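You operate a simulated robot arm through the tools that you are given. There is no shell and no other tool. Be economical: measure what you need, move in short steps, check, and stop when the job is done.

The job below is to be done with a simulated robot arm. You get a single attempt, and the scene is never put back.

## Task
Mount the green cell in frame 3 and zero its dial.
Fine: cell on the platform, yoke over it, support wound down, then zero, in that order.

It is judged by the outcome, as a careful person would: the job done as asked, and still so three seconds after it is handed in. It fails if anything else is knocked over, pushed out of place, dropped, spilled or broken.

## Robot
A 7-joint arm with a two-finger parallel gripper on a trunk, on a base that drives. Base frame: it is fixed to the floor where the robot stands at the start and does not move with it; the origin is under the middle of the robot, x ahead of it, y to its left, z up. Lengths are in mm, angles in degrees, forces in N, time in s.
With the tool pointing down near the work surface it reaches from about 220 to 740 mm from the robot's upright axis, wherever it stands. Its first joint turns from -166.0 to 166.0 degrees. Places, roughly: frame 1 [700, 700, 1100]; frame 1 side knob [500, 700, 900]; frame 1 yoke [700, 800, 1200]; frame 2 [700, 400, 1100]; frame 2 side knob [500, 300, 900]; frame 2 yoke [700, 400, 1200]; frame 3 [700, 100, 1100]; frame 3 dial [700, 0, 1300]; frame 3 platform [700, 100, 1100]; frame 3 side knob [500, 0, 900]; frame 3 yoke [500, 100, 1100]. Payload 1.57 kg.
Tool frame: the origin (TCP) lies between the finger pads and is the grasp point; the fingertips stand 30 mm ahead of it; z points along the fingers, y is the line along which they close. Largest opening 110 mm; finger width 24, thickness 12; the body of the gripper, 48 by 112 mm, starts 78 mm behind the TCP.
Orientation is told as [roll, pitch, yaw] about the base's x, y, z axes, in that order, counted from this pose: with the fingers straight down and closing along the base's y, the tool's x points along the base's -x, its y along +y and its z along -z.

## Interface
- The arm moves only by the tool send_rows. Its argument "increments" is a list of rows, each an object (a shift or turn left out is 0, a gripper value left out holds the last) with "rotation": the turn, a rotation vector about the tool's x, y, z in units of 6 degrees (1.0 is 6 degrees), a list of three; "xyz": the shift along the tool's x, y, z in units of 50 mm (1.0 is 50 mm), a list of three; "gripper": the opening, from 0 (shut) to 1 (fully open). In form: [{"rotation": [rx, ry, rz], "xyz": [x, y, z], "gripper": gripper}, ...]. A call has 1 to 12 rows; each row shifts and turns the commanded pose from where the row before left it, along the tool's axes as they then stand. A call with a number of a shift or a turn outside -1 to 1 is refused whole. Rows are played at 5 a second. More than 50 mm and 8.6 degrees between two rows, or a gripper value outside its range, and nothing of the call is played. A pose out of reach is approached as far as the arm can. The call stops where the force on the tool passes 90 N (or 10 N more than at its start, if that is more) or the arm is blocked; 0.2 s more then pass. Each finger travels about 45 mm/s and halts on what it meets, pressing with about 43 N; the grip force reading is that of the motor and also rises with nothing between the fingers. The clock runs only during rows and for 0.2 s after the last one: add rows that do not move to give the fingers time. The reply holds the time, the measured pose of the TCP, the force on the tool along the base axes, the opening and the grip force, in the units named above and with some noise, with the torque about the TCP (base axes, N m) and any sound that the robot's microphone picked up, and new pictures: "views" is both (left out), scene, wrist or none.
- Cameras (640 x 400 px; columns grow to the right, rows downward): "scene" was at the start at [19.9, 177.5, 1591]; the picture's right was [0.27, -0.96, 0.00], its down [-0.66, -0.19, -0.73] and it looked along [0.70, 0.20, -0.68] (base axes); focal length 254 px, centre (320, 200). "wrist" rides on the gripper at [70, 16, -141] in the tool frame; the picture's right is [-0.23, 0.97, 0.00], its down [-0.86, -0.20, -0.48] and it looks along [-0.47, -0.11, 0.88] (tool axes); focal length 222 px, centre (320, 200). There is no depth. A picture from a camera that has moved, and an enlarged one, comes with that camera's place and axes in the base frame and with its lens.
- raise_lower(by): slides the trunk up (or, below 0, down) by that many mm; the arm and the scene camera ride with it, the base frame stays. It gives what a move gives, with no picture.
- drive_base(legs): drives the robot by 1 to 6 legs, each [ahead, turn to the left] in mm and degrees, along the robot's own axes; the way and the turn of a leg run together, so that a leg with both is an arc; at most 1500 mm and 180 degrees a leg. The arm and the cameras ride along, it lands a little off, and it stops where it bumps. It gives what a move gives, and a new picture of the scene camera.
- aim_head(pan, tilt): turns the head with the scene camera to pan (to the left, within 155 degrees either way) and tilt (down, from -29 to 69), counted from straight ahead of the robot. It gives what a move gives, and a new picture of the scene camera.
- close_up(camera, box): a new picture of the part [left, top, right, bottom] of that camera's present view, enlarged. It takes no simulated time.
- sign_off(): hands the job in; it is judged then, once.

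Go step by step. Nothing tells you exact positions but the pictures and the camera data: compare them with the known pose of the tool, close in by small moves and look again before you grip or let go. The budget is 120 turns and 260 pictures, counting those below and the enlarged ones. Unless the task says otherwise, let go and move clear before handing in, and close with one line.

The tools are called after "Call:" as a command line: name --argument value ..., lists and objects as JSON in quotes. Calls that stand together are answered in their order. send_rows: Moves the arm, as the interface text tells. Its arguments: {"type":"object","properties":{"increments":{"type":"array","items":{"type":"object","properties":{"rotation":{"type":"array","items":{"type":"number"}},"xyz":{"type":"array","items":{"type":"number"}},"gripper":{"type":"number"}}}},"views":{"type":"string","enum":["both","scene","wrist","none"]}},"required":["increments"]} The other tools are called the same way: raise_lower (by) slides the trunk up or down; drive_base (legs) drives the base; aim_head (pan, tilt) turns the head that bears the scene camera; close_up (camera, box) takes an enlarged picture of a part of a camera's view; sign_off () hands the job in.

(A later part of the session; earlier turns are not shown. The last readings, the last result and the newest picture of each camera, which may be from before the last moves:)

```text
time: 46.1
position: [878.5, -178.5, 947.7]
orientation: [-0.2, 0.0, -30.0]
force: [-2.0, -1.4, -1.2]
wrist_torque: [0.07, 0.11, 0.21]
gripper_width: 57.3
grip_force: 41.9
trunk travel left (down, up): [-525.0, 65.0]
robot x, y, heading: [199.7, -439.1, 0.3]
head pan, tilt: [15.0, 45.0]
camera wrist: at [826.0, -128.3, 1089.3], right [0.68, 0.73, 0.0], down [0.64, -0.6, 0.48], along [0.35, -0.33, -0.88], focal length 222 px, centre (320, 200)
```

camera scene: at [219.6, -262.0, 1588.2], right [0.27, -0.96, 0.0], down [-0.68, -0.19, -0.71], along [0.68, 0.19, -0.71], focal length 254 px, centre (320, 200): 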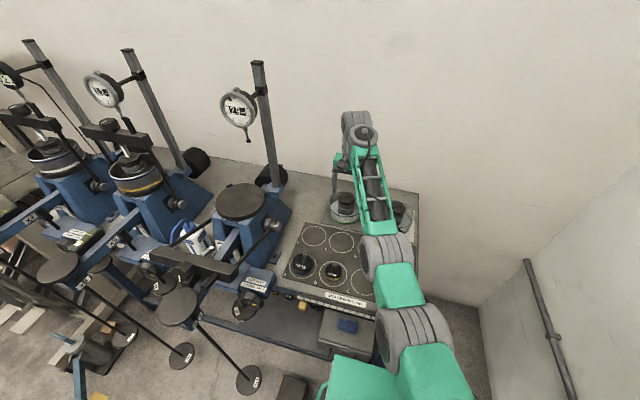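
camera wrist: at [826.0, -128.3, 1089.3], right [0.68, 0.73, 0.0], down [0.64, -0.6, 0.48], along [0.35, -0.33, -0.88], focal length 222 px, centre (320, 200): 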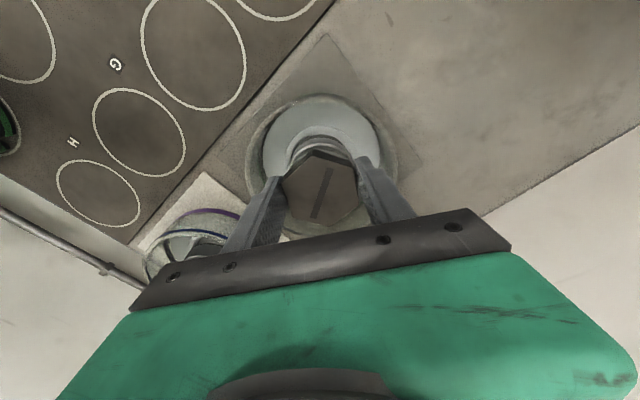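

Call:
send_rows --increments '[{"xyz": [0, 0, -0.15]}, {"xyz": [0, 0, -0.2]}, {"xyz": [0, 0, -0.25]}, {"xyz": [0, 0, 0]}]'

Call:
close_up --camera "scene" --box '[310, 120, 410, 240]'

Call:
close_up --camera "wrist" --box '[170, 90, 470, 260]'

```text
time: 47.1
position: [877.2, -176.8, 977.2]
orientation: [-0.1, 0.0, -29.9]
force: [-0.4, -0.4, -8.8]
wrist_torque: [0.06, 0.02, 0.0]
gripper_width: 57.2
grip_force: 43.1
trunk travel left (down, up): [-525.0, 65.0]
robot x, y, heading: [202.2, -439.0, 0.6]
head pan, tilt: [15.0, 45.0]
camera scene: at [220.5, -261.6, 1588.1], right [0.27, -0.96, 0.0], down [-0.68, -0.19, -0.71], along [0.68, 0.19, -0.71], focal length 254 px, centre (320, 200)
camera wrist: at [824.6, -128.5, 1117.9], right [0.68, 0.73, 0.0], down [0.64, -0.6, 0.48], along [0.35, -0.33, -0.88], focal length 222 px, centre (320, 200)
```

scene: 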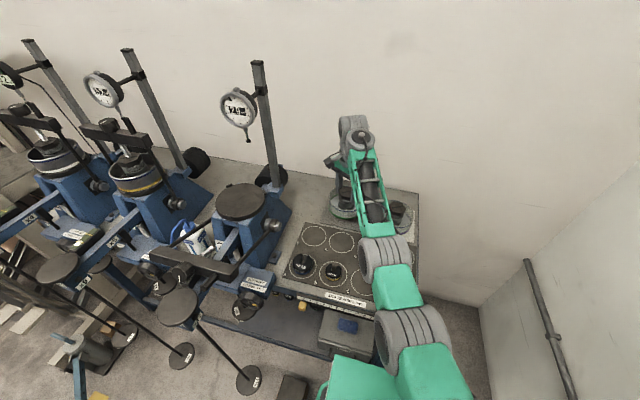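
wrist: 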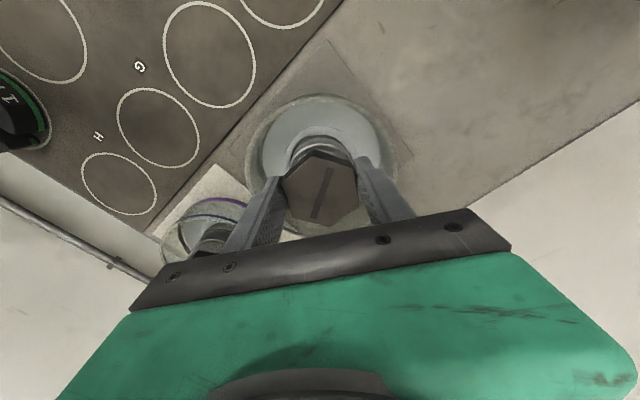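

```text
3.33 times, centred on (360, 180) of scene
camera zoom: at [220.5, -261.6, 1588.1], right [0.27, -0.96, 0.0], down [-0.68, -0.19, -0.71], along [0.68, 0.19, -0.71], focal length 847 px, centre (187, 267)
```

zoom: 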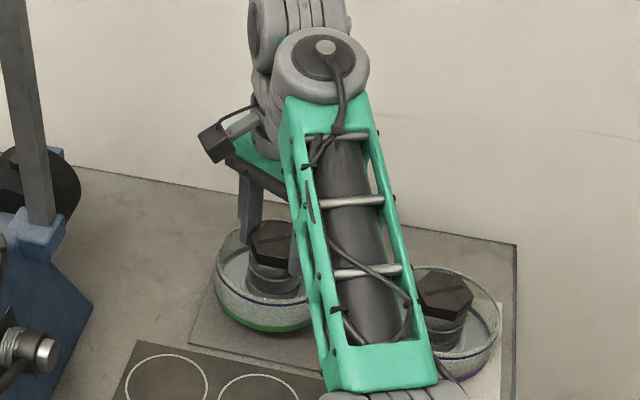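

```text
2.13 times, centred on (320, 175) of wrist
camera zoom: at [824.6, -128.5, 1117.9], right [0.68, 0.73, 0.0], down [0.64, -0.6, 0.48], along [0.35, -0.33, -0.88], focal length 474 px, centre (320, 253)
```

zoom: 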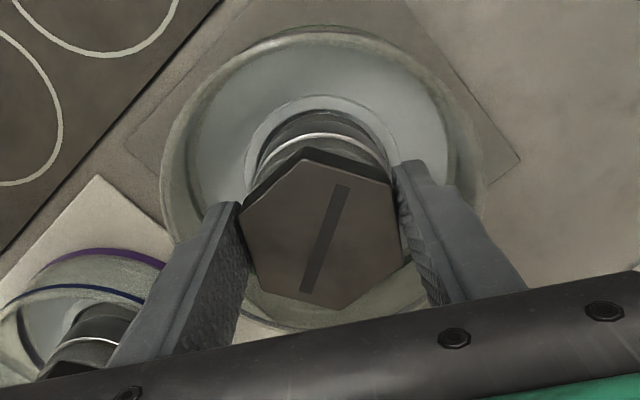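

The whole cell lifts with the cap (about 0.9 kg). The platform is at about (661, 95, 1064) with the dial hanging close by at about (657, 22), so a vertical hand would foul the dial. I'll set the cell back down and regrip with the hand leaned back 30°.

Call:
send_rows --increments '[{"xyz": [0, 0, 0.2]}, {"xyz": [0, 0, 0.2]}, {"xyz": [0, 0, 0.13]}, {"xyz": [0, 0, 0.05]}, {"xyz": [0, 0, 0]}]' --views "none"

```text
time: 48.3
position: [878.6, -177.6, 949.5]
orientation: [-0.3, 0.1, -29.8]
force: [-0.3, -0.2, -8.9]
wrist_torque: [0.01, 0.05, -0.01]
gripper_width: 57.1
grip_force: 42.9
trunk travel left (down, up): [-525.0, 65.0]
robot x, y, heading: [201.7, -435.6, 0.2]
head pan, tilt: [15.0, 45.0]
```

Call:
send_rows --increments '[{"xyz": [0, 0, 0.03]}, {"xyz": [0, 0, 0.02]}, {"xyz": [0, 0, 0]}]' --views "none"

```text
time: 49.1
position: [878.6, -177.3, 948.1]
orientation: [-0.1, -0.1, -29.9]
force: [-3.8, -1.8, 2.7]
wrist_torque: [-0.04, 0.96, 0.2]
gripper_width: 57.0
grip_force: 43.4
trunk travel left (down, up): [-525.0, 65.0]
robot x, y, heading: [201.6, -438.2, 0.5]
head pan, tilt: [15.0, 45.0]
```

Call:
send_rows --increments '[{"gripper": 0.66}, {"gripper": 0.66}, {"rotation": [0, -1, 0]}, {"rotation": [0, -1, 0]}, {"rotation": [0, -1, 0]}, {"rotation": [0, -1, 0]}, {"rotation": [0, -1, 0]}, {"xyz": [0.1, 0, 0.17]}, {}]'

Call:
close_up --camera "wrist" --box '[170, 50, 470, 260]'

Call:
close_up --camera "scene" --box '[310, 120, 410, 240]'

```text
time: 51.1
position: [858.2, -175.9, 957.8]
orientation: [-0.8, -14.3, -29.8]
force: [0.5, 0.7, 0.2]
wrist_torque: [0.04, -0.01, 0.02]
gripper_width: 73.4
grip_force: 0.6
out of reach, approached as far as the arm can: row 3, 4, 5, 6, 7
trunk travel left (down, up): [-525.0, 65.0]
robot x, y, heading: [199.2, -439.5, 0.3]
head pan, tilt: [15.0, 45.0]
camera scene: at [219.7, -261.9, 1588.2], right [0.27, -0.96, 0.0], down [-0.68, -0.19, -0.71], along [0.68, 0.19, -0.71], focal length 254 px, centre (320, 200)
camera wrist: at [777.9, -108.6, 1076.1], right [0.68, 0.73, 0.04], down [0.52, -0.52, 0.68], along [0.52, -0.44, -0.73], focal length 222 px, centre (320, 200)
```

scene: 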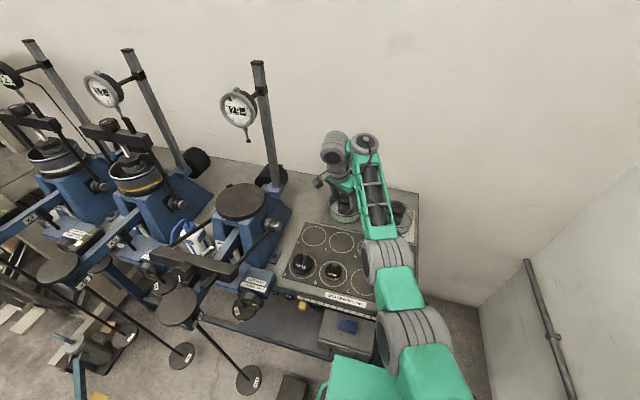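
wrist: 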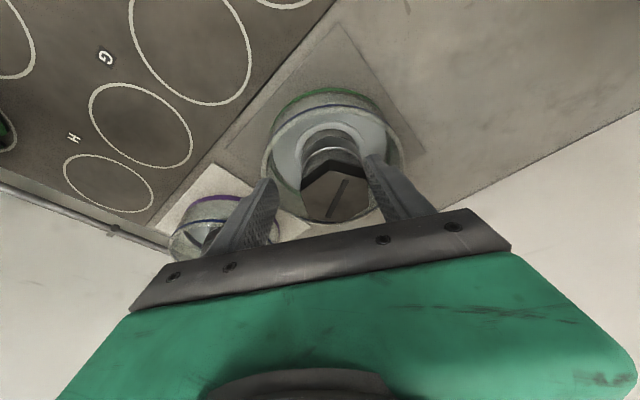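

```text
1.90 times, centred on (320, 155) of wrist
camera zoom: at [777.9, -108.6, 1076.1], right [0.68, 0.73, 0.04], down [0.52, -0.52, 0.68], along [0.52, -0.44, -0.73], focal length 423 px, centre (320, 286)
```

zoom: 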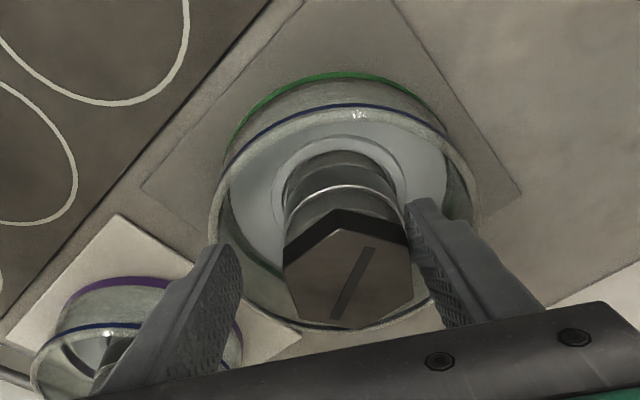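

```text
3.33 times, centred on (360, 180) of scene
camera zoom: at [219.7, -261.9, 1588.2], right [0.27, -0.96, 0.0], down [-0.68, -0.19, -0.71], along [0.68, 0.19, -0.71], focal length 847 px, centre (187, 267)
```

zoom: 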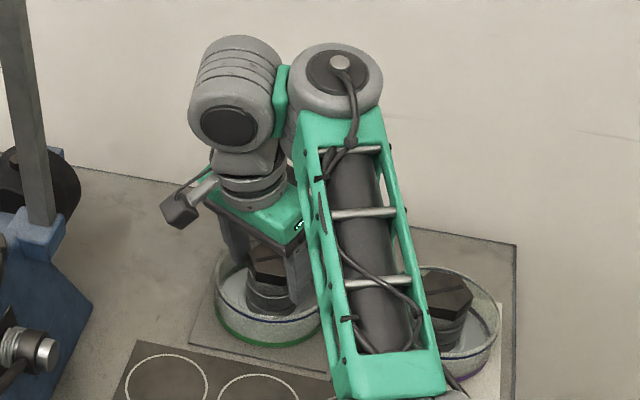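

The lean ran out of reach. Raising the trunk lifts the tool straight off and gains reach; then I'll nudge the base forward a bit.

Call:
raise_lower --by 65

Call:
drive_base --legs '[[22, 0]]'

```text
time: 52.1
position: [857.9, -175.9, 1021.9]
orientation: [-0.8, -14.3, -29.8]
force: [0.6, 0.9, -0.7]
wrist_torque: [-0.02, -0.01, -0.05]
gripper_width: 72.5
grip_force: 0.1
trunk travel left (down, up): [-590.0, 0.0]
robot x, y, heading: [198.9, -437.3, 0.6]
head pan, tilt: [15.0, 45.0]
```

```text
time: 52.9
position: [880.3, -176.4, 1021.5]
orientation: [-0.8, -14.3, -29.7]
force: [-0.5, -0.4, -0.4]
wrist_torque: [0.01, 0.02, 0.03]
gripper_width: 72.6
grip_force: 0.0
trunk travel left (down, up): [-590.0, 0.0]
robot x, y, heading: [222.1, -440.0, 0.3]
head pan, tilt: [15.0, 45.0]
camera scene: at [242.6, -261.7, 1653.1], right [0.27, -0.96, 0.0], down [-0.68, -0.19, -0.71], along [0.68, 0.19, -0.71], focal length 254 px, centre (320, 200)
```

scene: 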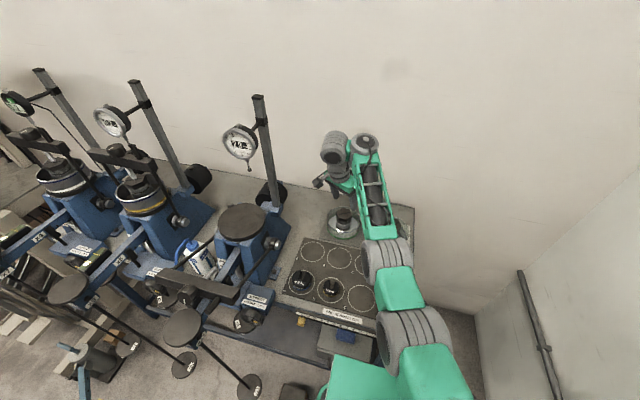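

Call:
send_rows --increments '[{"xyz": [0.148, 0, 0.58], "rotation": [0.13, 0, 0]}, {"rotation": [0, -0.5, 0]}, {"rotation": [0, -0.5, 0]}, {}]' --views "none"

Call:
close_up --camera "wrist" --box '[170, 50, 470, 260]'

```text
time: 53.9
position: [869.0, -175.2, 1023.8]
orientation: [-2.4, -19.7, -29.5]
force: [-0.1, -1.0, 0.4]
wrist_torque: [-0.01, -0.02, -0.01]
gripper_width: 72.7
grip_force: 0.0
out of reach, approached as far as the arm can: row 1, 2, 3
trunk travel left (down, up): [-590.0, 0.0]
robot x, y, heading: [224.1, -436.9, 0.3]
head pan, tilt: [15.0, 45.0]
```

```text
1.90 times, centred on (320, 155) of wrist
camera zoom: at [782.6, -99.7, 1132.2], right [0.68, 0.73, 0.04], down [0.47, -0.47, 0.75], along [0.57, -0.49, -0.66], focal length 423 px, centre (320, 286)
```

zoom: 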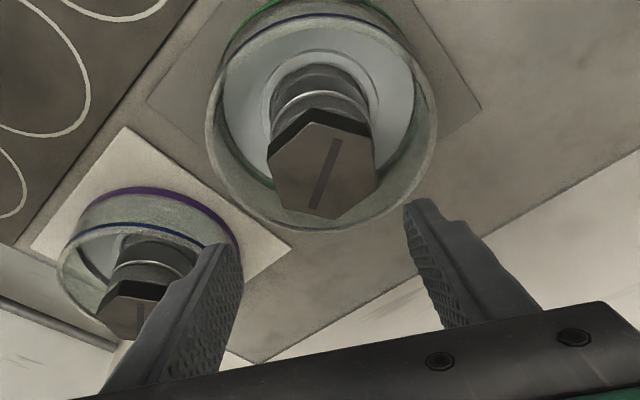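

This lean direction is unreachable; a lean in the arm's own plane will work better (tool yaw +30°, the other pair of flats). I'll untilt and turn to it above the cell.

Call:
send_rows --increments '[{"rotation": [-0.1, 0.83, 0]}, {"rotation": [-0.1, 0.83, 0]}, {"rotation": [-0.1, 0.83, 0]}, {"rotation": [0, 0.8, 0]}, {"rotation": [0, 0, -1]}, {"rotation": [0, 0, -1]}, {"rotation": [0, 0, -1]}, {"rotation": [0, 0, -1]}, {"rotation": [0, 0, -1]}, {"rotation": [0, 0, -1]}, {"rotation": [0, 0, -1]}, {"rotation": [0, 0, -1]}]' --views "none"

Call:
send_rows --increments '[{"rotation": [0, 0, -1]}, {"rotation": [0, 0, -1]}, {"rotation": [0, -1, 0]}, {"rotation": [0, -1, 0]}, {"rotation": [0, -1, 0]}, {"rotation": [0, -1, 0]}, {"rotation": [0, -1, 0]}, {}]'

```text
time: 56.5
position: [870.4, -174.8, 1024.2]
orientation: [-0.3, -0.5, 18.3]
force: [-0.1, -0.4, 0.8]
wrist_torque: [0.01, 0.01, -0.01]
gripper_width: 72.6
grip_force: 0.0
trunk travel left (down, up): [-590.0, 0.0]
robot x, y, heading: [225.1, -436.3, 0.7]
head pan, tilt: [15.0, 45.0]
```

```text
time: 58.3
position: [889.1, -166.9, 1036.6]
orientation: [-0.2, -14.6, 30.3]
force: [0.4, 0.2, 1.0]
wrist_torque: [0.01, -0.01, 0.01]
gripper_width: 72.6
grip_force: 0.1
out of reach, approached as far as the arm can: row 4, 5, 6, 7
trunk travel left (down, up): [-590.0, 0.0]
robot x, y, heading: [223.5, -439.3, 0.7]
head pan, tilt: [15.0, 45.0]
camera scene: at [241.7, -261.8, 1653.2], right [0.27, -0.96, 0.0], down [-0.68, -0.19, -0.71], along [0.68, 0.19, -0.71], focal length 254 px, centre (320, 200)
camera wrist: at [793.4, -203.9, 1154.6], right [-0.3, 0.95, 0.05], down [0.71, 0.19, 0.68], along [0.64, 0.24, -0.73], focal length 222 px, centre (320, 200)
```

scene: 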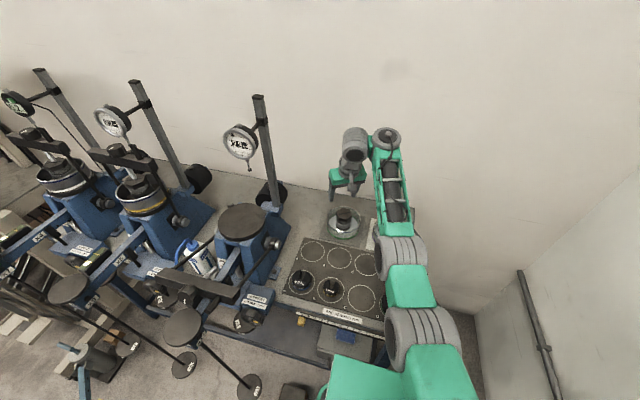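
wrist: 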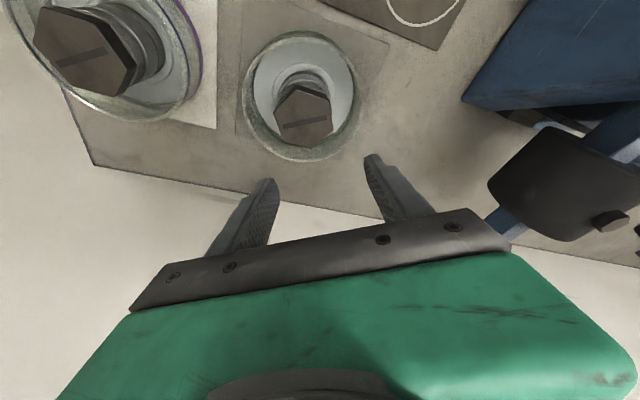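

Leaning isn't reachable that far out. Plan: carry the cell upright (yaw +30) to free board space nearer the robot at about (755, -165), and regrip it there leaned. First back upright over the cap.

Call:
send_rows --increments '[{"rotation": [0, 0.8, 0]}, {"rotation": [0, 0.8, 0]}, {"rotation": [0.03, 0.83, 0]}, {"xyz": [0.3, -0.08, 0]}, {"xyz": [0, 0, 0.6]}, {"xyz": [0, 0, 0.5]}, {}]' --views "none"

Call:
close_up --camera "wrist" --box '[170, 50, 470, 260]'

```text
time: 59.9
position: [880.4, -178.6, 979.8]
orientation: [-0.3, 0.1, 30.3]
force: [-0.3, 0.4, 0.3]
wrist_torque: [-0.01, 0.02, 0.0]
gripper_width: 72.5
grip_force: 0.1
trunk travel left (down, up): [-590.0, 0.0]
robot x, y, heading: [227.3, -439.0, 0.4]
head pan, tilt: [15.0, 45.0]
```

```text
1.90 times, centred on (320, 155) of wrist
camera zoom: at [810.6, -198.0, 1121.1], right [-0.29, 0.96, -0.01], down [0.84, 0.26, 0.48], along [0.46, 0.14, -0.88], focal length 423 px, centre (320, 286)
```

zoom: 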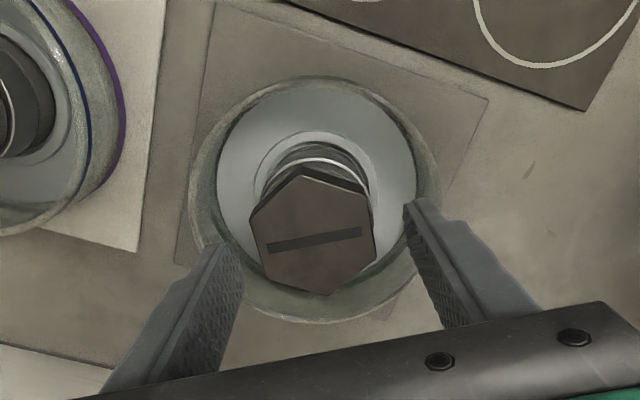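

Call:
send_rows --increments '[{"xyz": [0, -0.03, 0.33]}, {"xyz": [0, 0, 0.33]}, {}, {"gripper": 0.3}, {"gripper": 0.3}, {"gripper": 0.3}, {"gripper": 0.3}]' --views "none"

Call:
send_rows --increments '[{"xyz": [0, 0, -0.2]}, {"xyz": [0, 0, -0.3]}, {"xyz": [0, 0, -0.5]}, {}]'

```text
time: 61.5
position: [881.5, -180.0, 948.4]
orientation: [-0.3, 0.1, 30.2]
force: [4.7, -3.8, 1.6]
wrist_torque: [0.13, -0.02, -0.17]
gripper_width: 57.3
grip_force: 42.2
trunk travel left (down, up): [-590.0, 0.0]
robot x, y, heading: [227.8, -436.9, 0.4]
head pan, tilt: [15.0, 45.0]
```

```text
time: 62.5
position: [880.2, -178.6, 997.7]
orientation: [-0.3, 0.1, 30.2]
force: [0.4, 1.0, -8.8]
wrist_torque: [-0.01, 0.02, -0.03]
gripper_width: 57.5
grip_force: 43.5
trunk travel left (down, up): [-590.0, 0.0]
robot x, y, heading: [224.2, -439.8, 0.5]
head pan, tilt: [15.0, 45.0]
camera scene: at [242.7, -261.4, 1653.1], right [0.27, -0.96, 0.0], down [-0.68, -0.19, -0.71], along [0.68, 0.19, -0.71], focal length 254 px, centre (320, 200)
camera wrist: at [812.6, -199.3, 1138.4], right [-0.29, 0.96, -0.01], down [0.84, 0.26, 0.48], along [0.46, 0.14, -0.88], focal length 222 px, centre (320, 200)
```

scene: 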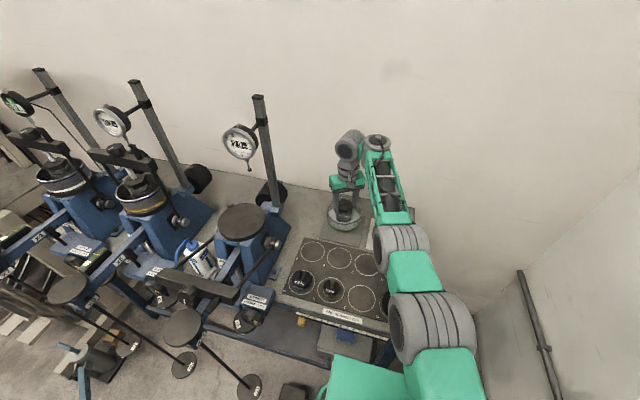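
wrist: 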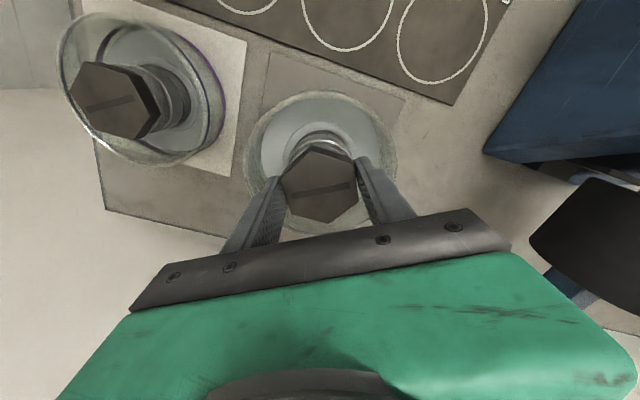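

Call:
send_rows --increments '[{"xyz": [0.67, 0.29, 0]}, {"xyz": [0.67, 0.29, 0]}, {"xyz": [0.67, 0.29, 0]}, {"xyz": [0.67, 0.29, 0]}, {"xyz": [0, 0, 0.4]}, {"xyz": [0, 0, 0.3]}, {}]'

Call:
close_up --camera "scene" --box '[260, 150, 440, 330]'

```text
time: 64.1
position: [812.6, -156.0, 1022.5]
orientation: [-0.3, 0.4, 30.3]
force: [-0.6, -0.5, -9.4]
wrist_torque: [-0.05, -0.03, 0.02]
gripper_width: 57.3
grip_force: 42.9
out of reach, approached as far as the arm can: row 2, 3, 4, 5, 6
trunk travel left (down, up): [-590.0, 0.0]
robot x, y, heading: [223.9, -438.0, 0.3]
head pan, tilt: [15.0, 45.0]
camera scene: at [242.3, -261.5, 1653.1], right [0.27, -0.96, 0.0], down [-0.68, -0.19, -0.71], along [0.68, 0.19, -0.71], focal length 254 px, centre (320, 200)
camera wrist: at [745.1, -176.4, 1163.9], right [-0.29, 0.96, -0.01], down [0.84, 0.26, 0.47], along [0.46, 0.13, -0.88], focal length 222 px, centre (320, 200)
```

scene: 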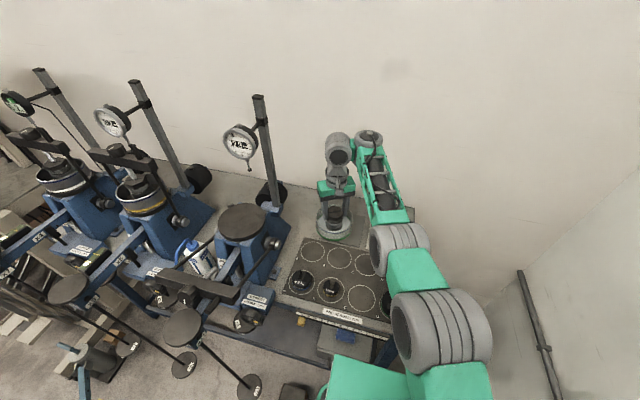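
wrist: 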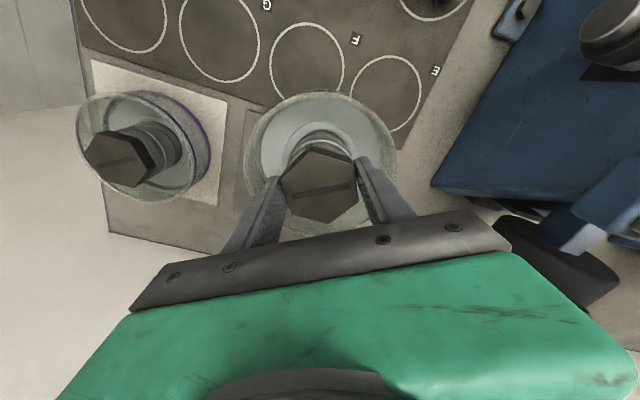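

```text
2.22 times, centred on (350, 240) of scene
camera zoom: at [242.3, -261.5, 1653.1], right [0.27, -0.96, 0.0], down [-0.68, -0.19, -0.71], along [0.68, 0.19, -0.71], focal length 565 px, centre (253, 111)
```

zoom: 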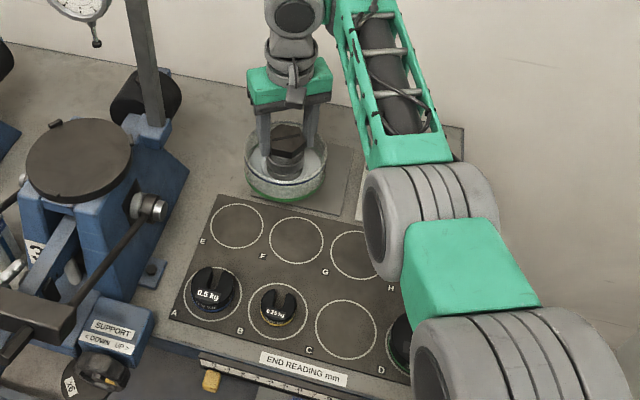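

Call:
send_rows --increments '[{"rotation": [0, 0, 1]}, {"rotation": [0, 0, 1]}, {"rotation": [0, 0, 1]}, {"rotation": [0, 0, 1]}, {"rotation": [0, 0, 1]}, {"xyz": [0.4, 0, 0]}, {"xyz": [0.4, 0, 0]}, {"xyz": [0.4, 0, 0]}, {}]' --views "scene"

```text
time: 66.1
position: [782.3, -140.6, 1047.8]
orientation: [-0.5, 0.1, 0.3]
force: [-0.6, 0.2, -9.3]
wrist_torque: [0.04, 0.02, 0.01]
gripper_width: 57.1
grip_force: 42.8
out of reach, approached as far as the arm can: row 6, 7, 8
trunk travel left (down, up): [-590.0, 0.0]
robot x, y, heading: [226.1, -435.7, 0.4]
head pan, tilt: [15.0, 45.0]
camera scene: at [242.5, -261.3, 1653.1], right [0.27, -0.96, 0.0], down [-0.68, -0.19, -0.71], along [0.68, 0.19, -0.71], focal length 254 px, centre (320, 200)
```

scene: 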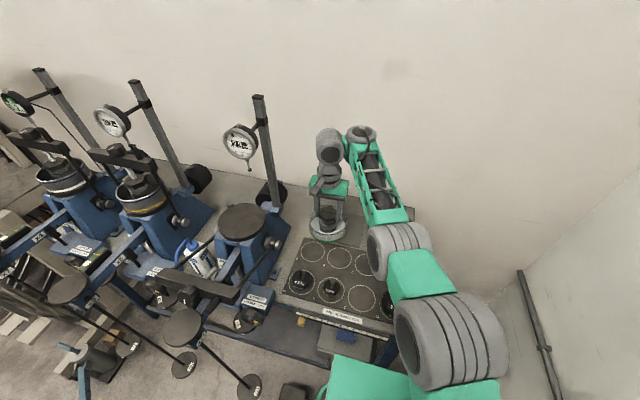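

The arm posture resists moving inward at this height. I'll go higher first, then come inward.

Call:
send_rows --increments '[{"xyz": [0.2, 0, -0.7]}, {"xyz": [0.4, 0, -0.7]}, {"xyz": [0.6, -0.3, -0.5]}, {"xyz": [0.6, -0.3, 0]}, {"xyz": [0.6, -0.3, 0]}, {"xyz": [0.6, -0.3, 0]}, {"xyz": [0.6, -0.3, 0]}, {}]' --views "scene"

```text
time: 67.9
position: [601.8, -216.6, 1143.6]
orientation: [-0.4, 0.1, 0.3]
force: [0.8, -0.6, -8.3]
wrist_torque: [0.04, 0.02, 0.01]
gripper_width: 56.8
grip_force: 43.0
trunk travel left (down, up): [-590.0, 0.0]
robot x, y, heading: [223.7, -439.5, 0.4]
head pan, tilt: [15.0, 45.0]
camera scene: at [242.4, -261.5, 1653.1], right [0.27, -0.96, 0.0], down [-0.68, -0.19, -0.71], along [0.68, 0.19, -0.71], focal length 254 px, centre (320, 200)
```

scene: 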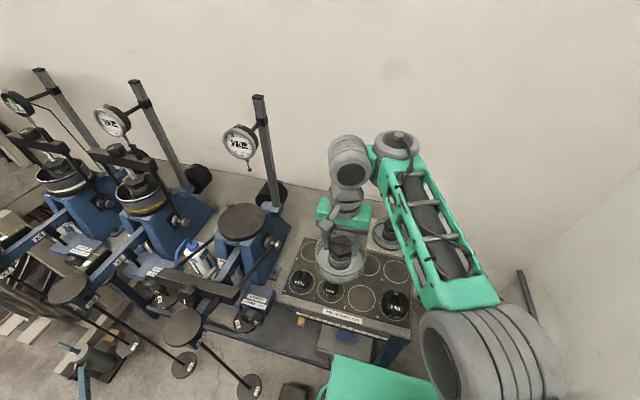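

Call:
send_rows --increments '[{"xyz": [-0.88, 0.14, 0]}, {"xyz": [-0.88, 0.14, 0]}, {"xyz": [-0.88, 0.14, 0]}, {}]' --views "none"

Call:
raise_lower --by -160

Call:
close_up --camera "scene" --box '[260, 100, 440, 280]'

```text
time: 68.9
position: [735.2, -195.0, 1144.1]
orientation: [-0.3, -0.1, 0.4]
force: [0.1, -0.1, -9.7]
wrist_torque: [-0.05, 0.0, 0.02]
gripper_width: 56.8
grip_force: 43.4
trunk travel left (down, up): [-590.0, 0.0]
robot x, y, heading: [226.3, -434.1, 0.4]
head pan, tilt: [15.0, 45.0]
```

```text
time: 70.8
position: [733.3, -194.5, 983.6]
orientation: [-0.3, -0.1, 0.3]
force: [-0.3, -0.5, -9.1]
wrist_torque: [-0.01, -0.01, 0.0]
gripper_width: 57.0
grip_force: 43.1
trunk travel left (down, up): [-430.0, 160.0]
robot x, y, heading: [219.7, -443.1, 0.5]
head pan, tilt: [15.0, 45.0]
```

```text
2.22 times, centred on (350, 190) of scene
camera zoom: at [242.3, -261.6, 1493.2], right [0.27, -0.96, 0.0], down [-0.68, -0.19, -0.71], along [0.68, 0.19, -0.71], focal length 565 px, centre (253, 222)
```

zoom: 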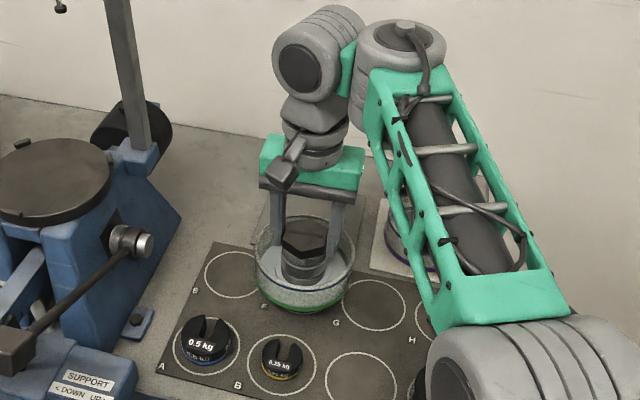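

Call:
send_rows --increments '[{"xyz": [0, 0, 0.3]}, {"xyz": [0, 0, 0.24]}, {"xyz": [0, 0, 0.05]}, {"xyz": [0, 0, 0.03]}, {}]' --views "none"

```text
time: 72.0
position: [734.4, -194.4, 952.9]
orientation: [-0.4, -0.1, 0.4]
force: [0.5, 1.2, -9.2]
wrist_torque: [-0.01, 0.03, 0.02]
gripper_width: 56.8
grip_force: 42.9
trunk travel left (down, up): [-430.0, 160.0]
robot x, y, heading: [222.7, -437.4, 0.2]
head pan, tilt: [15.0, 45.0]
```

Call:
send_rows --increments '[{"xyz": [0, 0, 0.03]}, {"xyz": [0, 0, 0.03]}, {}]' --views "none"

```text
time: 72.8
position: [734.7, -193.8, 950.8]
orientation: [-0.3, -0.1, 0.2]
force: [-0.8, -0.6, -8.5]
wrist_torque: [0.03, 0.0, 0.01]
gripper_width: 56.9
grip_force: 42.8
trunk travel left (down, up): [-430.0, 160.0]
robot x, y, heading: [221.0, -440.7, 0.5]
head pan, tilt: [15.0, 45.0]
```

Call:
send_rows --increments '[{"xyz": [0, 0, 0.03]}, {"xyz": [0, 0, 0.03]}, {}]' --views "none"

```text
time: 73.6
position: [734.6, -194.4, 948.1]
orientation: [-0.4, -0.2, 0.2]
force: [0.1, -1.5, -5.6]
wrist_torque: [0.12, 0.11, -0.03]
gripper_width: 56.9
grip_force: 42.9
trunk travel left (down, up): [-430.0, 160.0]
robot x, y, heading: [223.2, -436.4, 0.1]
head pan, tilt: [15.0, 45.0]
```

Contact. Now release, lean the tool back 30° in place and lower a bit for a deeper grip.

Call:
send_rows --increments '[{"xyz": [0, 0, 0.015]}, {"gripper": 0.66}, {"gripper": 0.66}, {"rotation": [0, -1, 0]}, {"rotation": [0, -1, 0]}, {"rotation": [0, -1, 0]}, {"rotation": [0, -1, 0]}, {"rotation": [0, -1, 0]}, {}]'

Call:
close_up --camera "scene" --box '[260, 100, 440, 280]'

Call:
close_up --camera "wrist" --box '[170, 50, 470, 260]'

```text
time: 75.6
position: [734.3, -194.3, 946.5]
orientation: [-0.4, -30.2, 0.5]
force: [-0.2, 2.8, 0.0]
wrist_torque: [0.03, -0.01, 0.07]
gripper_width: 74.6
grip_force: 1.0
out of reach, approached as far as the arm can: row 4
trunk travel left (down, up): [-430.0, 160.0]
robot x, y, heading: [222.8, -434.6, 0.5]
head pan, tilt: [15.0, 45.0]
camera scene: at [241.7, -261.6, 1493.1], right [0.27, -0.96, 0.0], down [-0.68, -0.19, -0.71], along [0.68, 0.19, -0.71], focal length 254 px, centre (320, 200)
camera wrist: at [603.2, -178.4, 1032.8], right [0.19, 0.98, 0.11], down [0.5, -0.19, 0.85], along [0.85, -0.11, -0.52], focal length 222 px, centre (320, 200)
```

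scene: 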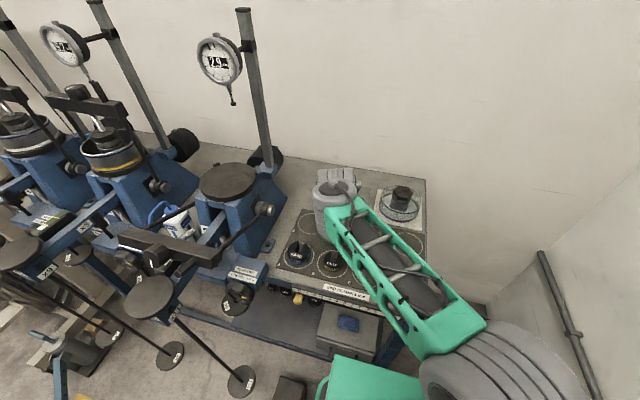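
wrist: 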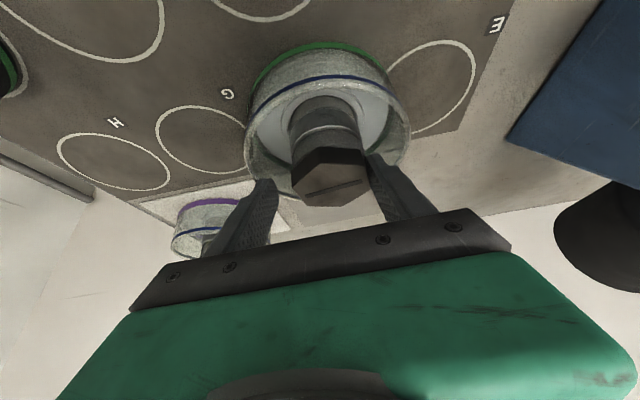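

```text
2.22 times, centred on (350, 190) of scene
camera zoom: at [241.7, -261.6, 1493.1], right [0.27, -0.96, 0.0], down [-0.68, -0.19, -0.71], along [0.68, 0.19, -0.71], focal length 565 px, centre (253, 222)
```

zoom: 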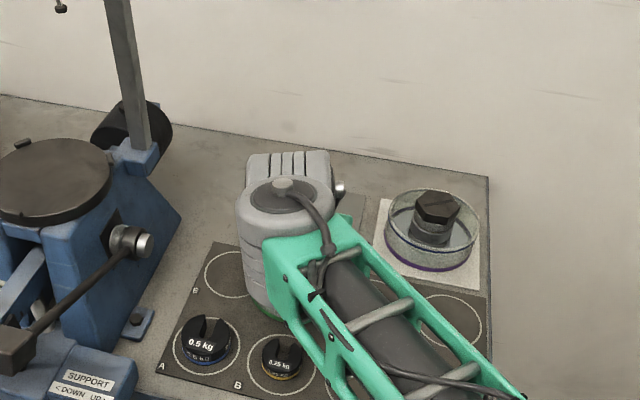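

```text
1.90 times, centred on (320, 155) of wrist
camera zoom: at [603.2, -178.4, 1032.8], right [0.19, 0.98, 0.11], down [0.5, -0.19, 0.85], along [0.85, -0.11, -0.52], focal length 423 px, centre (320, 286)
```

zoom: 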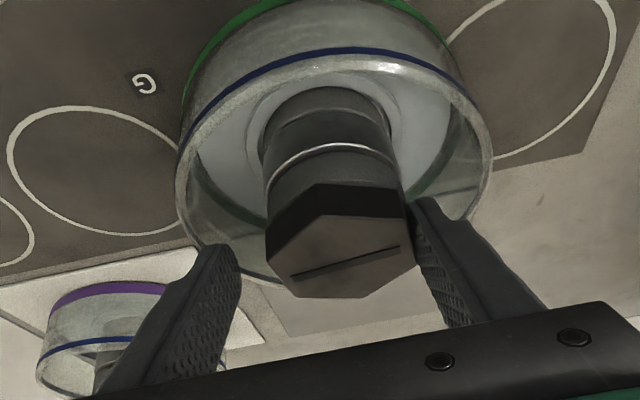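

Call:
send_rows --increments '[{"xyz": [0.1, 0, 0.174]}, {}, {"gripper": 0.3}, {"gripper": 0.3}, {"gripper": 0.3}, {"gripper": 0.3}, {}]' --views "wrist"

```text
time: 77.2
position: [734.8, -195.1, 937.1]
orientation: [-0.4, -30.3, 0.4]
force: [0.1, 1.8, 0.3]
wrist_torque: [0.53, -0.28, -0.01]
gripper_width: 54.9
grip_force: 42.8
trunk travel left (down, up): [-430.0, 160.0]
robot x, y, heading: [224.9, -438.7, 0.5]
head pan, tilt: [15.0, 45.0]
camera wrist: at [603.3, -178.6, 1023.6], right [0.19, 0.98, 0.11], down [0.5, -0.19, 0.84], along [0.84, -0.11, -0.52], focal length 222 px, centre (320, 200)
```

wrist: 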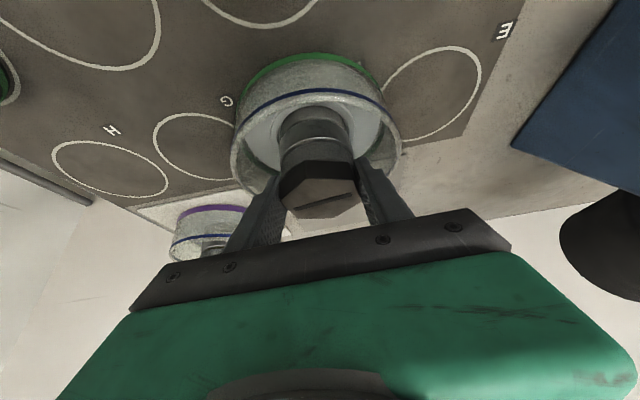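

Call:
send_rows --increments '[{"xyz": [-0.1, 0, -0.174]}, {"xyz": [-0.2, 0, -0.35]}, {"xyz": [-0.3, 0, -0.52]}, {"xyz": [-0.4, 0, -0.7]}, {}]'

```text
time: 78.4
position: [735.3, -194.5, 1036.9]
orientation: [-0.4, -30.2, 0.5]
force: [0.0, 0.2, -9.6]
wrist_torque: [-0.02, 0.02, 0.0]
gripper_width: 55.6
grip_force: 43.1
trunk travel left (down, up): [-430.0, 160.0]
robot x, y, heading: [226.5, -441.7, 0.1]
head pan, tilt: [15.0, 45.0]
camera scene: at [242.2, -261.6, 1493.1], right [0.27, -0.96, 0.0], down [-0.68, -0.19, -0.71], along [0.68, 0.19, -0.71], focal length 254 px, centre (320, 200)
camera wrist: at [603.8, -177.6, 1124.4], right [0.19, 0.98, 0.11], down [0.5, -0.19, 0.84], along [0.84, -0.11, -0.53], focal length 222 px, centre (320, 200)
```

scene: 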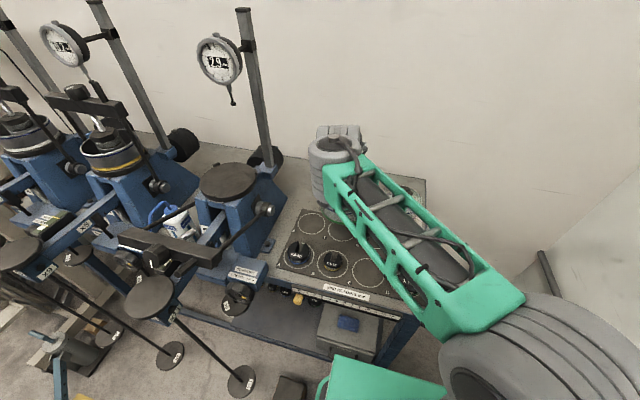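
wrist: 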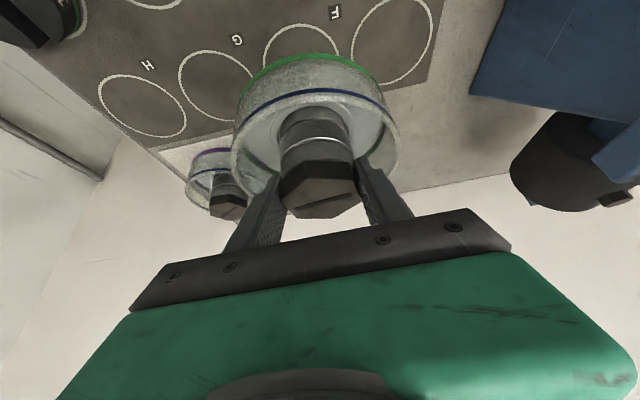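

Cell is held level with a leaned hand. Backing straight out of the table area, then I'll tuck the arm.

Call:
drive_base --legs '[[-440, 0]]'

Call:
send_rows --increments '[{"xyz": [-0.4, 0, -0.7]}, {"xyz": [-0.4, 0, -0.7]}, {"xyz": [0.3, -0.7, 0]}, {"xyz": [0.3, -0.7, 0]}, {"xyz": [0.3, -0.7, 0]}, {"xyz": [0.3, -0.7, 0]}, {}]'

```text
time: 81.0
position: [294.0, -196.6, 1038.1]
orientation: [-0.5, -30.1, 0.6]
force: [-0.1, 0.2, -9.5]
wrist_torque: [0.04, 0.06, -0.01]
gripper_width: 55.5
grip_force: 42.9
trunk travel left (down, up): [-430.0, 160.0]
robot x, y, heading: [-219.4, -441.7, 0.1]
head pan, tilt: [15.0, 45.0]
camera scene: at [-198.8, -265.0, 1493.1], right [0.27, -0.96, 0.0], down [-0.68, -0.19, -0.71], along [0.68, 0.19, -0.71], focal length 254 px, centre (320, 200)
```

scene: 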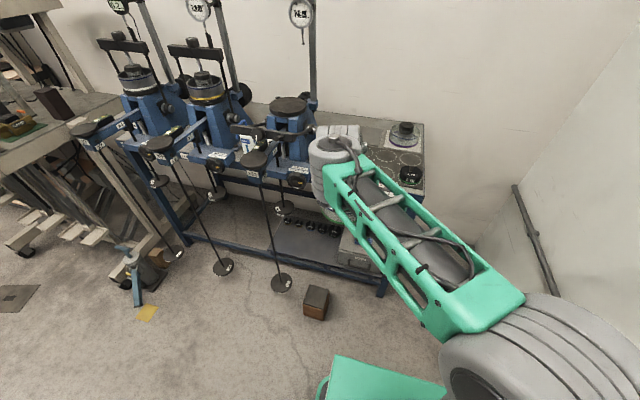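

```text
time: 82.6
position: [241.5, -337.5, 1089.2]
orientation: [-0.3, -30.0, 0.4]
force: [0.2, -0.3, -8.4]
wrist_torque: [-0.02, 0.01, -0.01]
gripper_width: 55.4
grip_force: 43.3
trunk travel left (down, up): [-430.0, 160.0]
robot x, y, heading: [-217.1, -444.9, 0.5]
head pan, tilt: [15.0, 45.0]
camera scene: at [-199.0, -265.5, 1493.2], right [0.27, -0.96, 0.0], down [-0.68, -0.19, -0.71], along [0.68, 0.19, -0.71], focal length 254 px, centre (320, 200)
camera wrist: at [110.0, -320.4, 1175.3], right [0.19, 0.98, 0.11], down [0.5, -0.19, 0.84], along [0.84, -0.11, -0.53], focal length 222 px, centre (320, 200)
```

scene: 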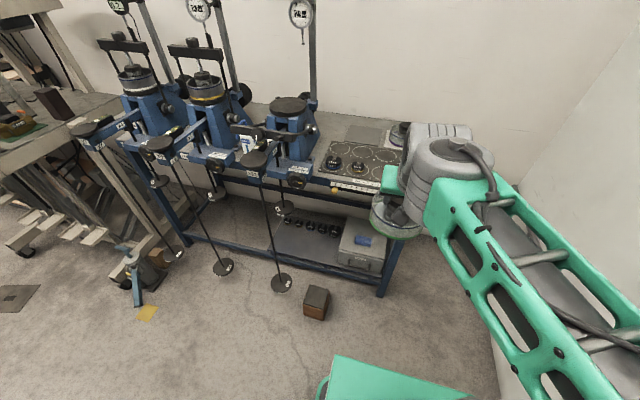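
wrist: 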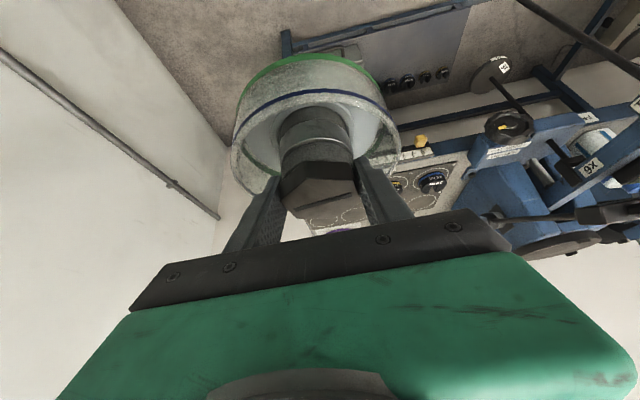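

Arm is tucked. The frame 3 hanger pan is at about (350, 88, 1039), so I'll keep the base behind it: drive to about (-45, 245).

Call:
drive_base --legs '[[0, 90], [690, 0], [0, -90]]'

```text
time: 94.1
position: [239.0, 346.9, 1088.2]
orientation: [-0.4, -30.1, -0.2]
force: [0.0, -0.1, -9.3]
wrist_torque: [-0.02, 0.04, -0.01]
gripper_width: 55.2
grip_force: 42.9
trunk travel left (down, up): [-430.0, 160.0]
robot x, y, heading: [-221.7, 250.0, -0.1]
head pan, tilt: [15.0, 45.0]
camera scene: at [-200.6, 423.8, 1493.1], right [0.25, -0.97, 0.0], down [-0.68, -0.18, -0.71], along [0.68, 0.18, -0.71], focal length 254 px, centre (320, 200)
```

scene: 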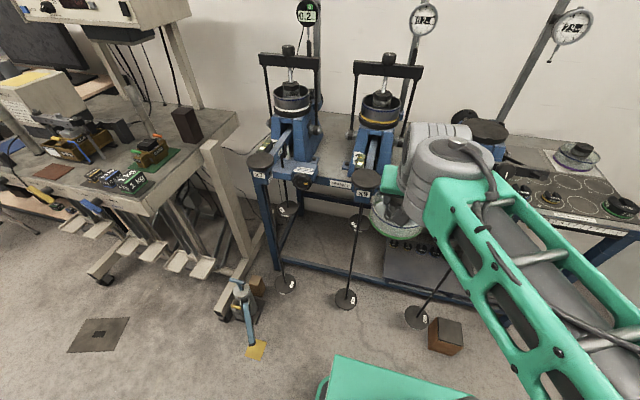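

Call:
raise_lower --by 110

Call:
send_rows --increments '[{"rotation": [0, 0, 0], "xyz": [0, -0.9, 0]}, {"xyz": [0, -0.9, 0]}, {"xyz": [0, -0.9, 0]}, {"xyz": [0, -0.9, 0]}, {}]' --views "none"

Call:
aim_head --pan -5 --tilt 35

```text
time: 95.5
position: [239.5, 346.7, 1198.8]
orientation: [-0.3, -30.2, -0.3]
force: [-0.5, 0.3, -8.5]
wrist_torque: [0.01, 0.07, 0.0]
gripper_width: 55.2
grip_force: 42.9
trunk travel left (down, up): [-540.0, 50.0]
robot x, y, heading: [-218.2, 250.9, -0.3]
head pan, tilt: [15.0, 45.0]
```

```text
time: 96.7
position: [236.4, 166.3, 1198.5]
orientation: [-0.5, -30.0, -0.2]
force: [-0.3, 0.4, -8.5]
wrist_torque: [0.01, 0.05, 0.03]
gripper_width: 55.2
grip_force: 43.1
trunk travel left (down, up): [-540.0, 50.0]
robot x, y, heading: [-220.8, 247.1, -0.4]
head pan, tilt: [15.0, 45.0]
```

```text
time: 97.5
position: [237.2, 167.1, 1198.0]
orientation: [-0.2, -30.1, -0.3]
force: [0.1, 0.3, -8.8]
wrist_torque: [-0.03, 0.06, 0.0]
gripper_width: 55.1
grip_force: 42.6
trunk travel left (down, up): [-540.0, 50.0]
robot x, y, heading: [-223.4, 249.4, -0.3]
head pan, tilt: [-5.0, 35.0]
camera scene: at [-191.6, 394.8, 1617.9], right [-0.09, -1.0, 0.0], down [-0.57, 0.05, -0.82], along [0.82, -0.07, -0.57], focal length 254 px, centre (320, 200)
```

scene: 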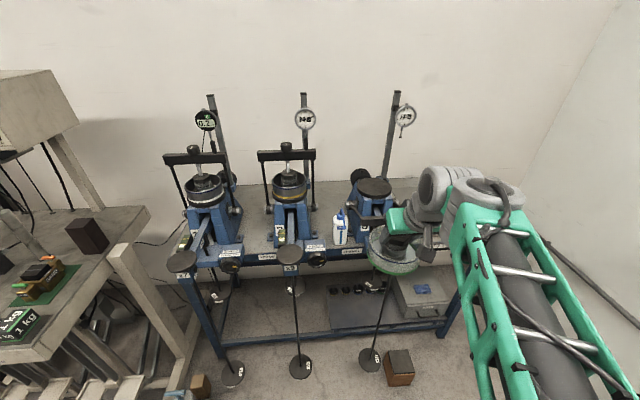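

Call:
send_rows --increments '[{"rotation": [0.417, 0, 0.72]}, {"rotation": [0.417, 0, 0.72]}, {"rotation": [0.417, 0, 0.72]}, {"rotation": [0.417, 0, 0.72]}, {}]' --views "none"

Call:
drive_base --legs '[[175, 0]]'

```text
time: 98.8
position: [237.7, 166.9, 1198.6]
orientation: [-0.3, -30.2, -20.3]
force: [0.2, 0.7, -9.9]
wrist_torque: [0.04, 0.1, 0.03]
gripper_width: 55.0
grip_force: 43.1
trunk travel left (down, up): [-540.0, 50.0]
robot x, y, heading: [-219.4, 246.0, -0.4]
head pan, tilt: [-5.0, 35.0]
```

```text
time: 100.2
position: [412.4, 166.6, 1199.9]
orientation: [-0.4, -30.2, -20.2]
force: [0.7, 1.2, -9.2]
wrist_torque: [0.01, 0.03, 0.05]
gripper_width: 55.0
grip_force: 42.9
trunk travel left (down, up): [-540.0, 50.0]
robot x, y, heading: [-47.4, 243.6, 0.0]
head pan, tilt: [-5.0, 35.0]
camera scene: at [-15.0, 393.8, 1618.0], right [-0.09, -1.0, 0.0], down [-0.57, 0.05, -0.82], along [0.82, -0.08, -0.57], focal length 254 px, centre (320, 200)
```

scene: 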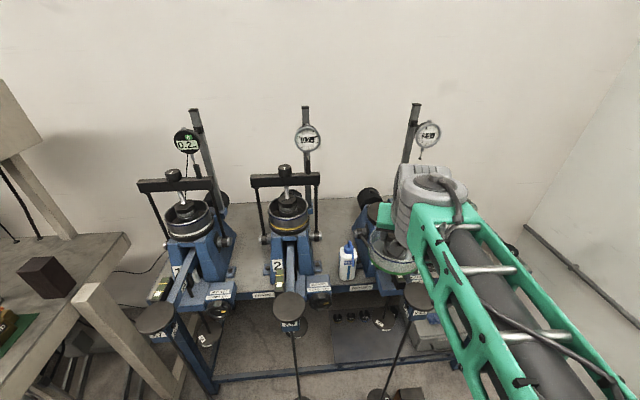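

Call:
send_rows --increments '[{"xyz": [-0.66, 0.055, 0.41]}, {"xyz": [-0.66, 0.055, 0.41]}, {"xyz": [-0.66, 0.055, 0.41]}, {"xyz": [-0.66, 0.055, 0.41]}, {}]'

Call:
close_up --camera "scene" --box '[320, 90, 500, 290]'

```text
time: 101.4
position: [562.0, 122.2, 1193.3]
orientation: [-0.3, -30.1, -20.2]
force: [0.9, -0.6, -8.5]
wrist_torque: [0.03, 0.06, -0.01]
gripper_width: 55.0
grip_force: 42.7
trunk travel left (down, up): [-540.0, 50.0]
robot x, y, heading: [-43.1, 247.7, -0.2]
head pan, tilt: [-5.0, 35.0]
camera scene: at [-15.9, 393.9, 1618.0], right [-0.09, -1.0, 0.0], down [-0.57, 0.05, -0.82], along [0.82, -0.08, -0.57], focal length 254 px, centre (320, 200)
camera wrist: at [445.2, 183.4, 1280.1], right [0.52, 0.84, 0.11], down [0.4, -0.36, 0.84], along [0.75, -0.4, -0.53], focal length 222 px, centre (320, 200)
```

scene: 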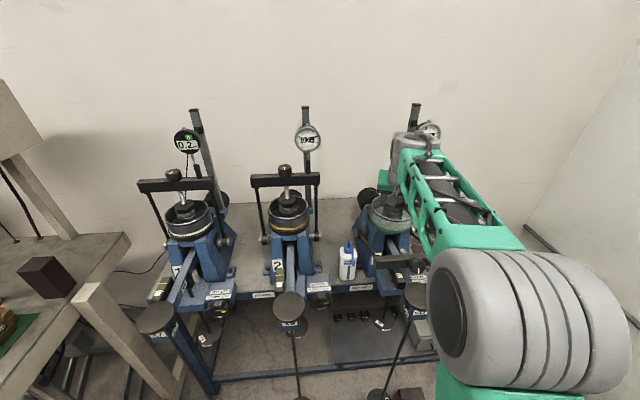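
wrist: 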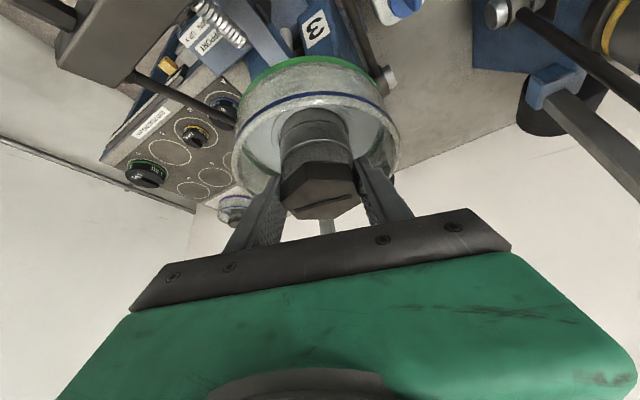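

```text
2.00 times, centred on (410, 190) of scene
camera zoom: at [-15.9, 393.9, 1618.0], right [-0.09, -1.0, 0.0], down [-0.57, 0.05, -0.82], along [0.82, -0.08, -0.57], focal length 508 px, centre (140, 220)
```

zoom: 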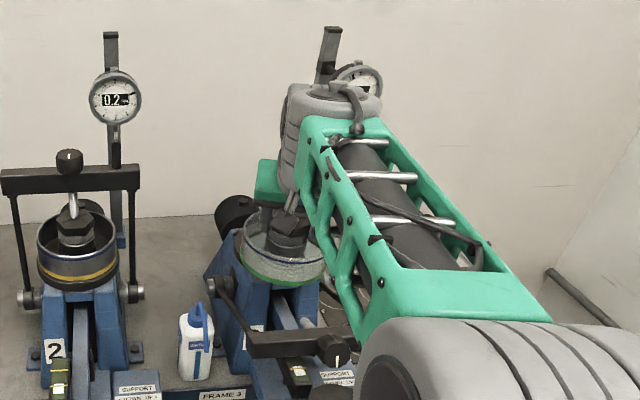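

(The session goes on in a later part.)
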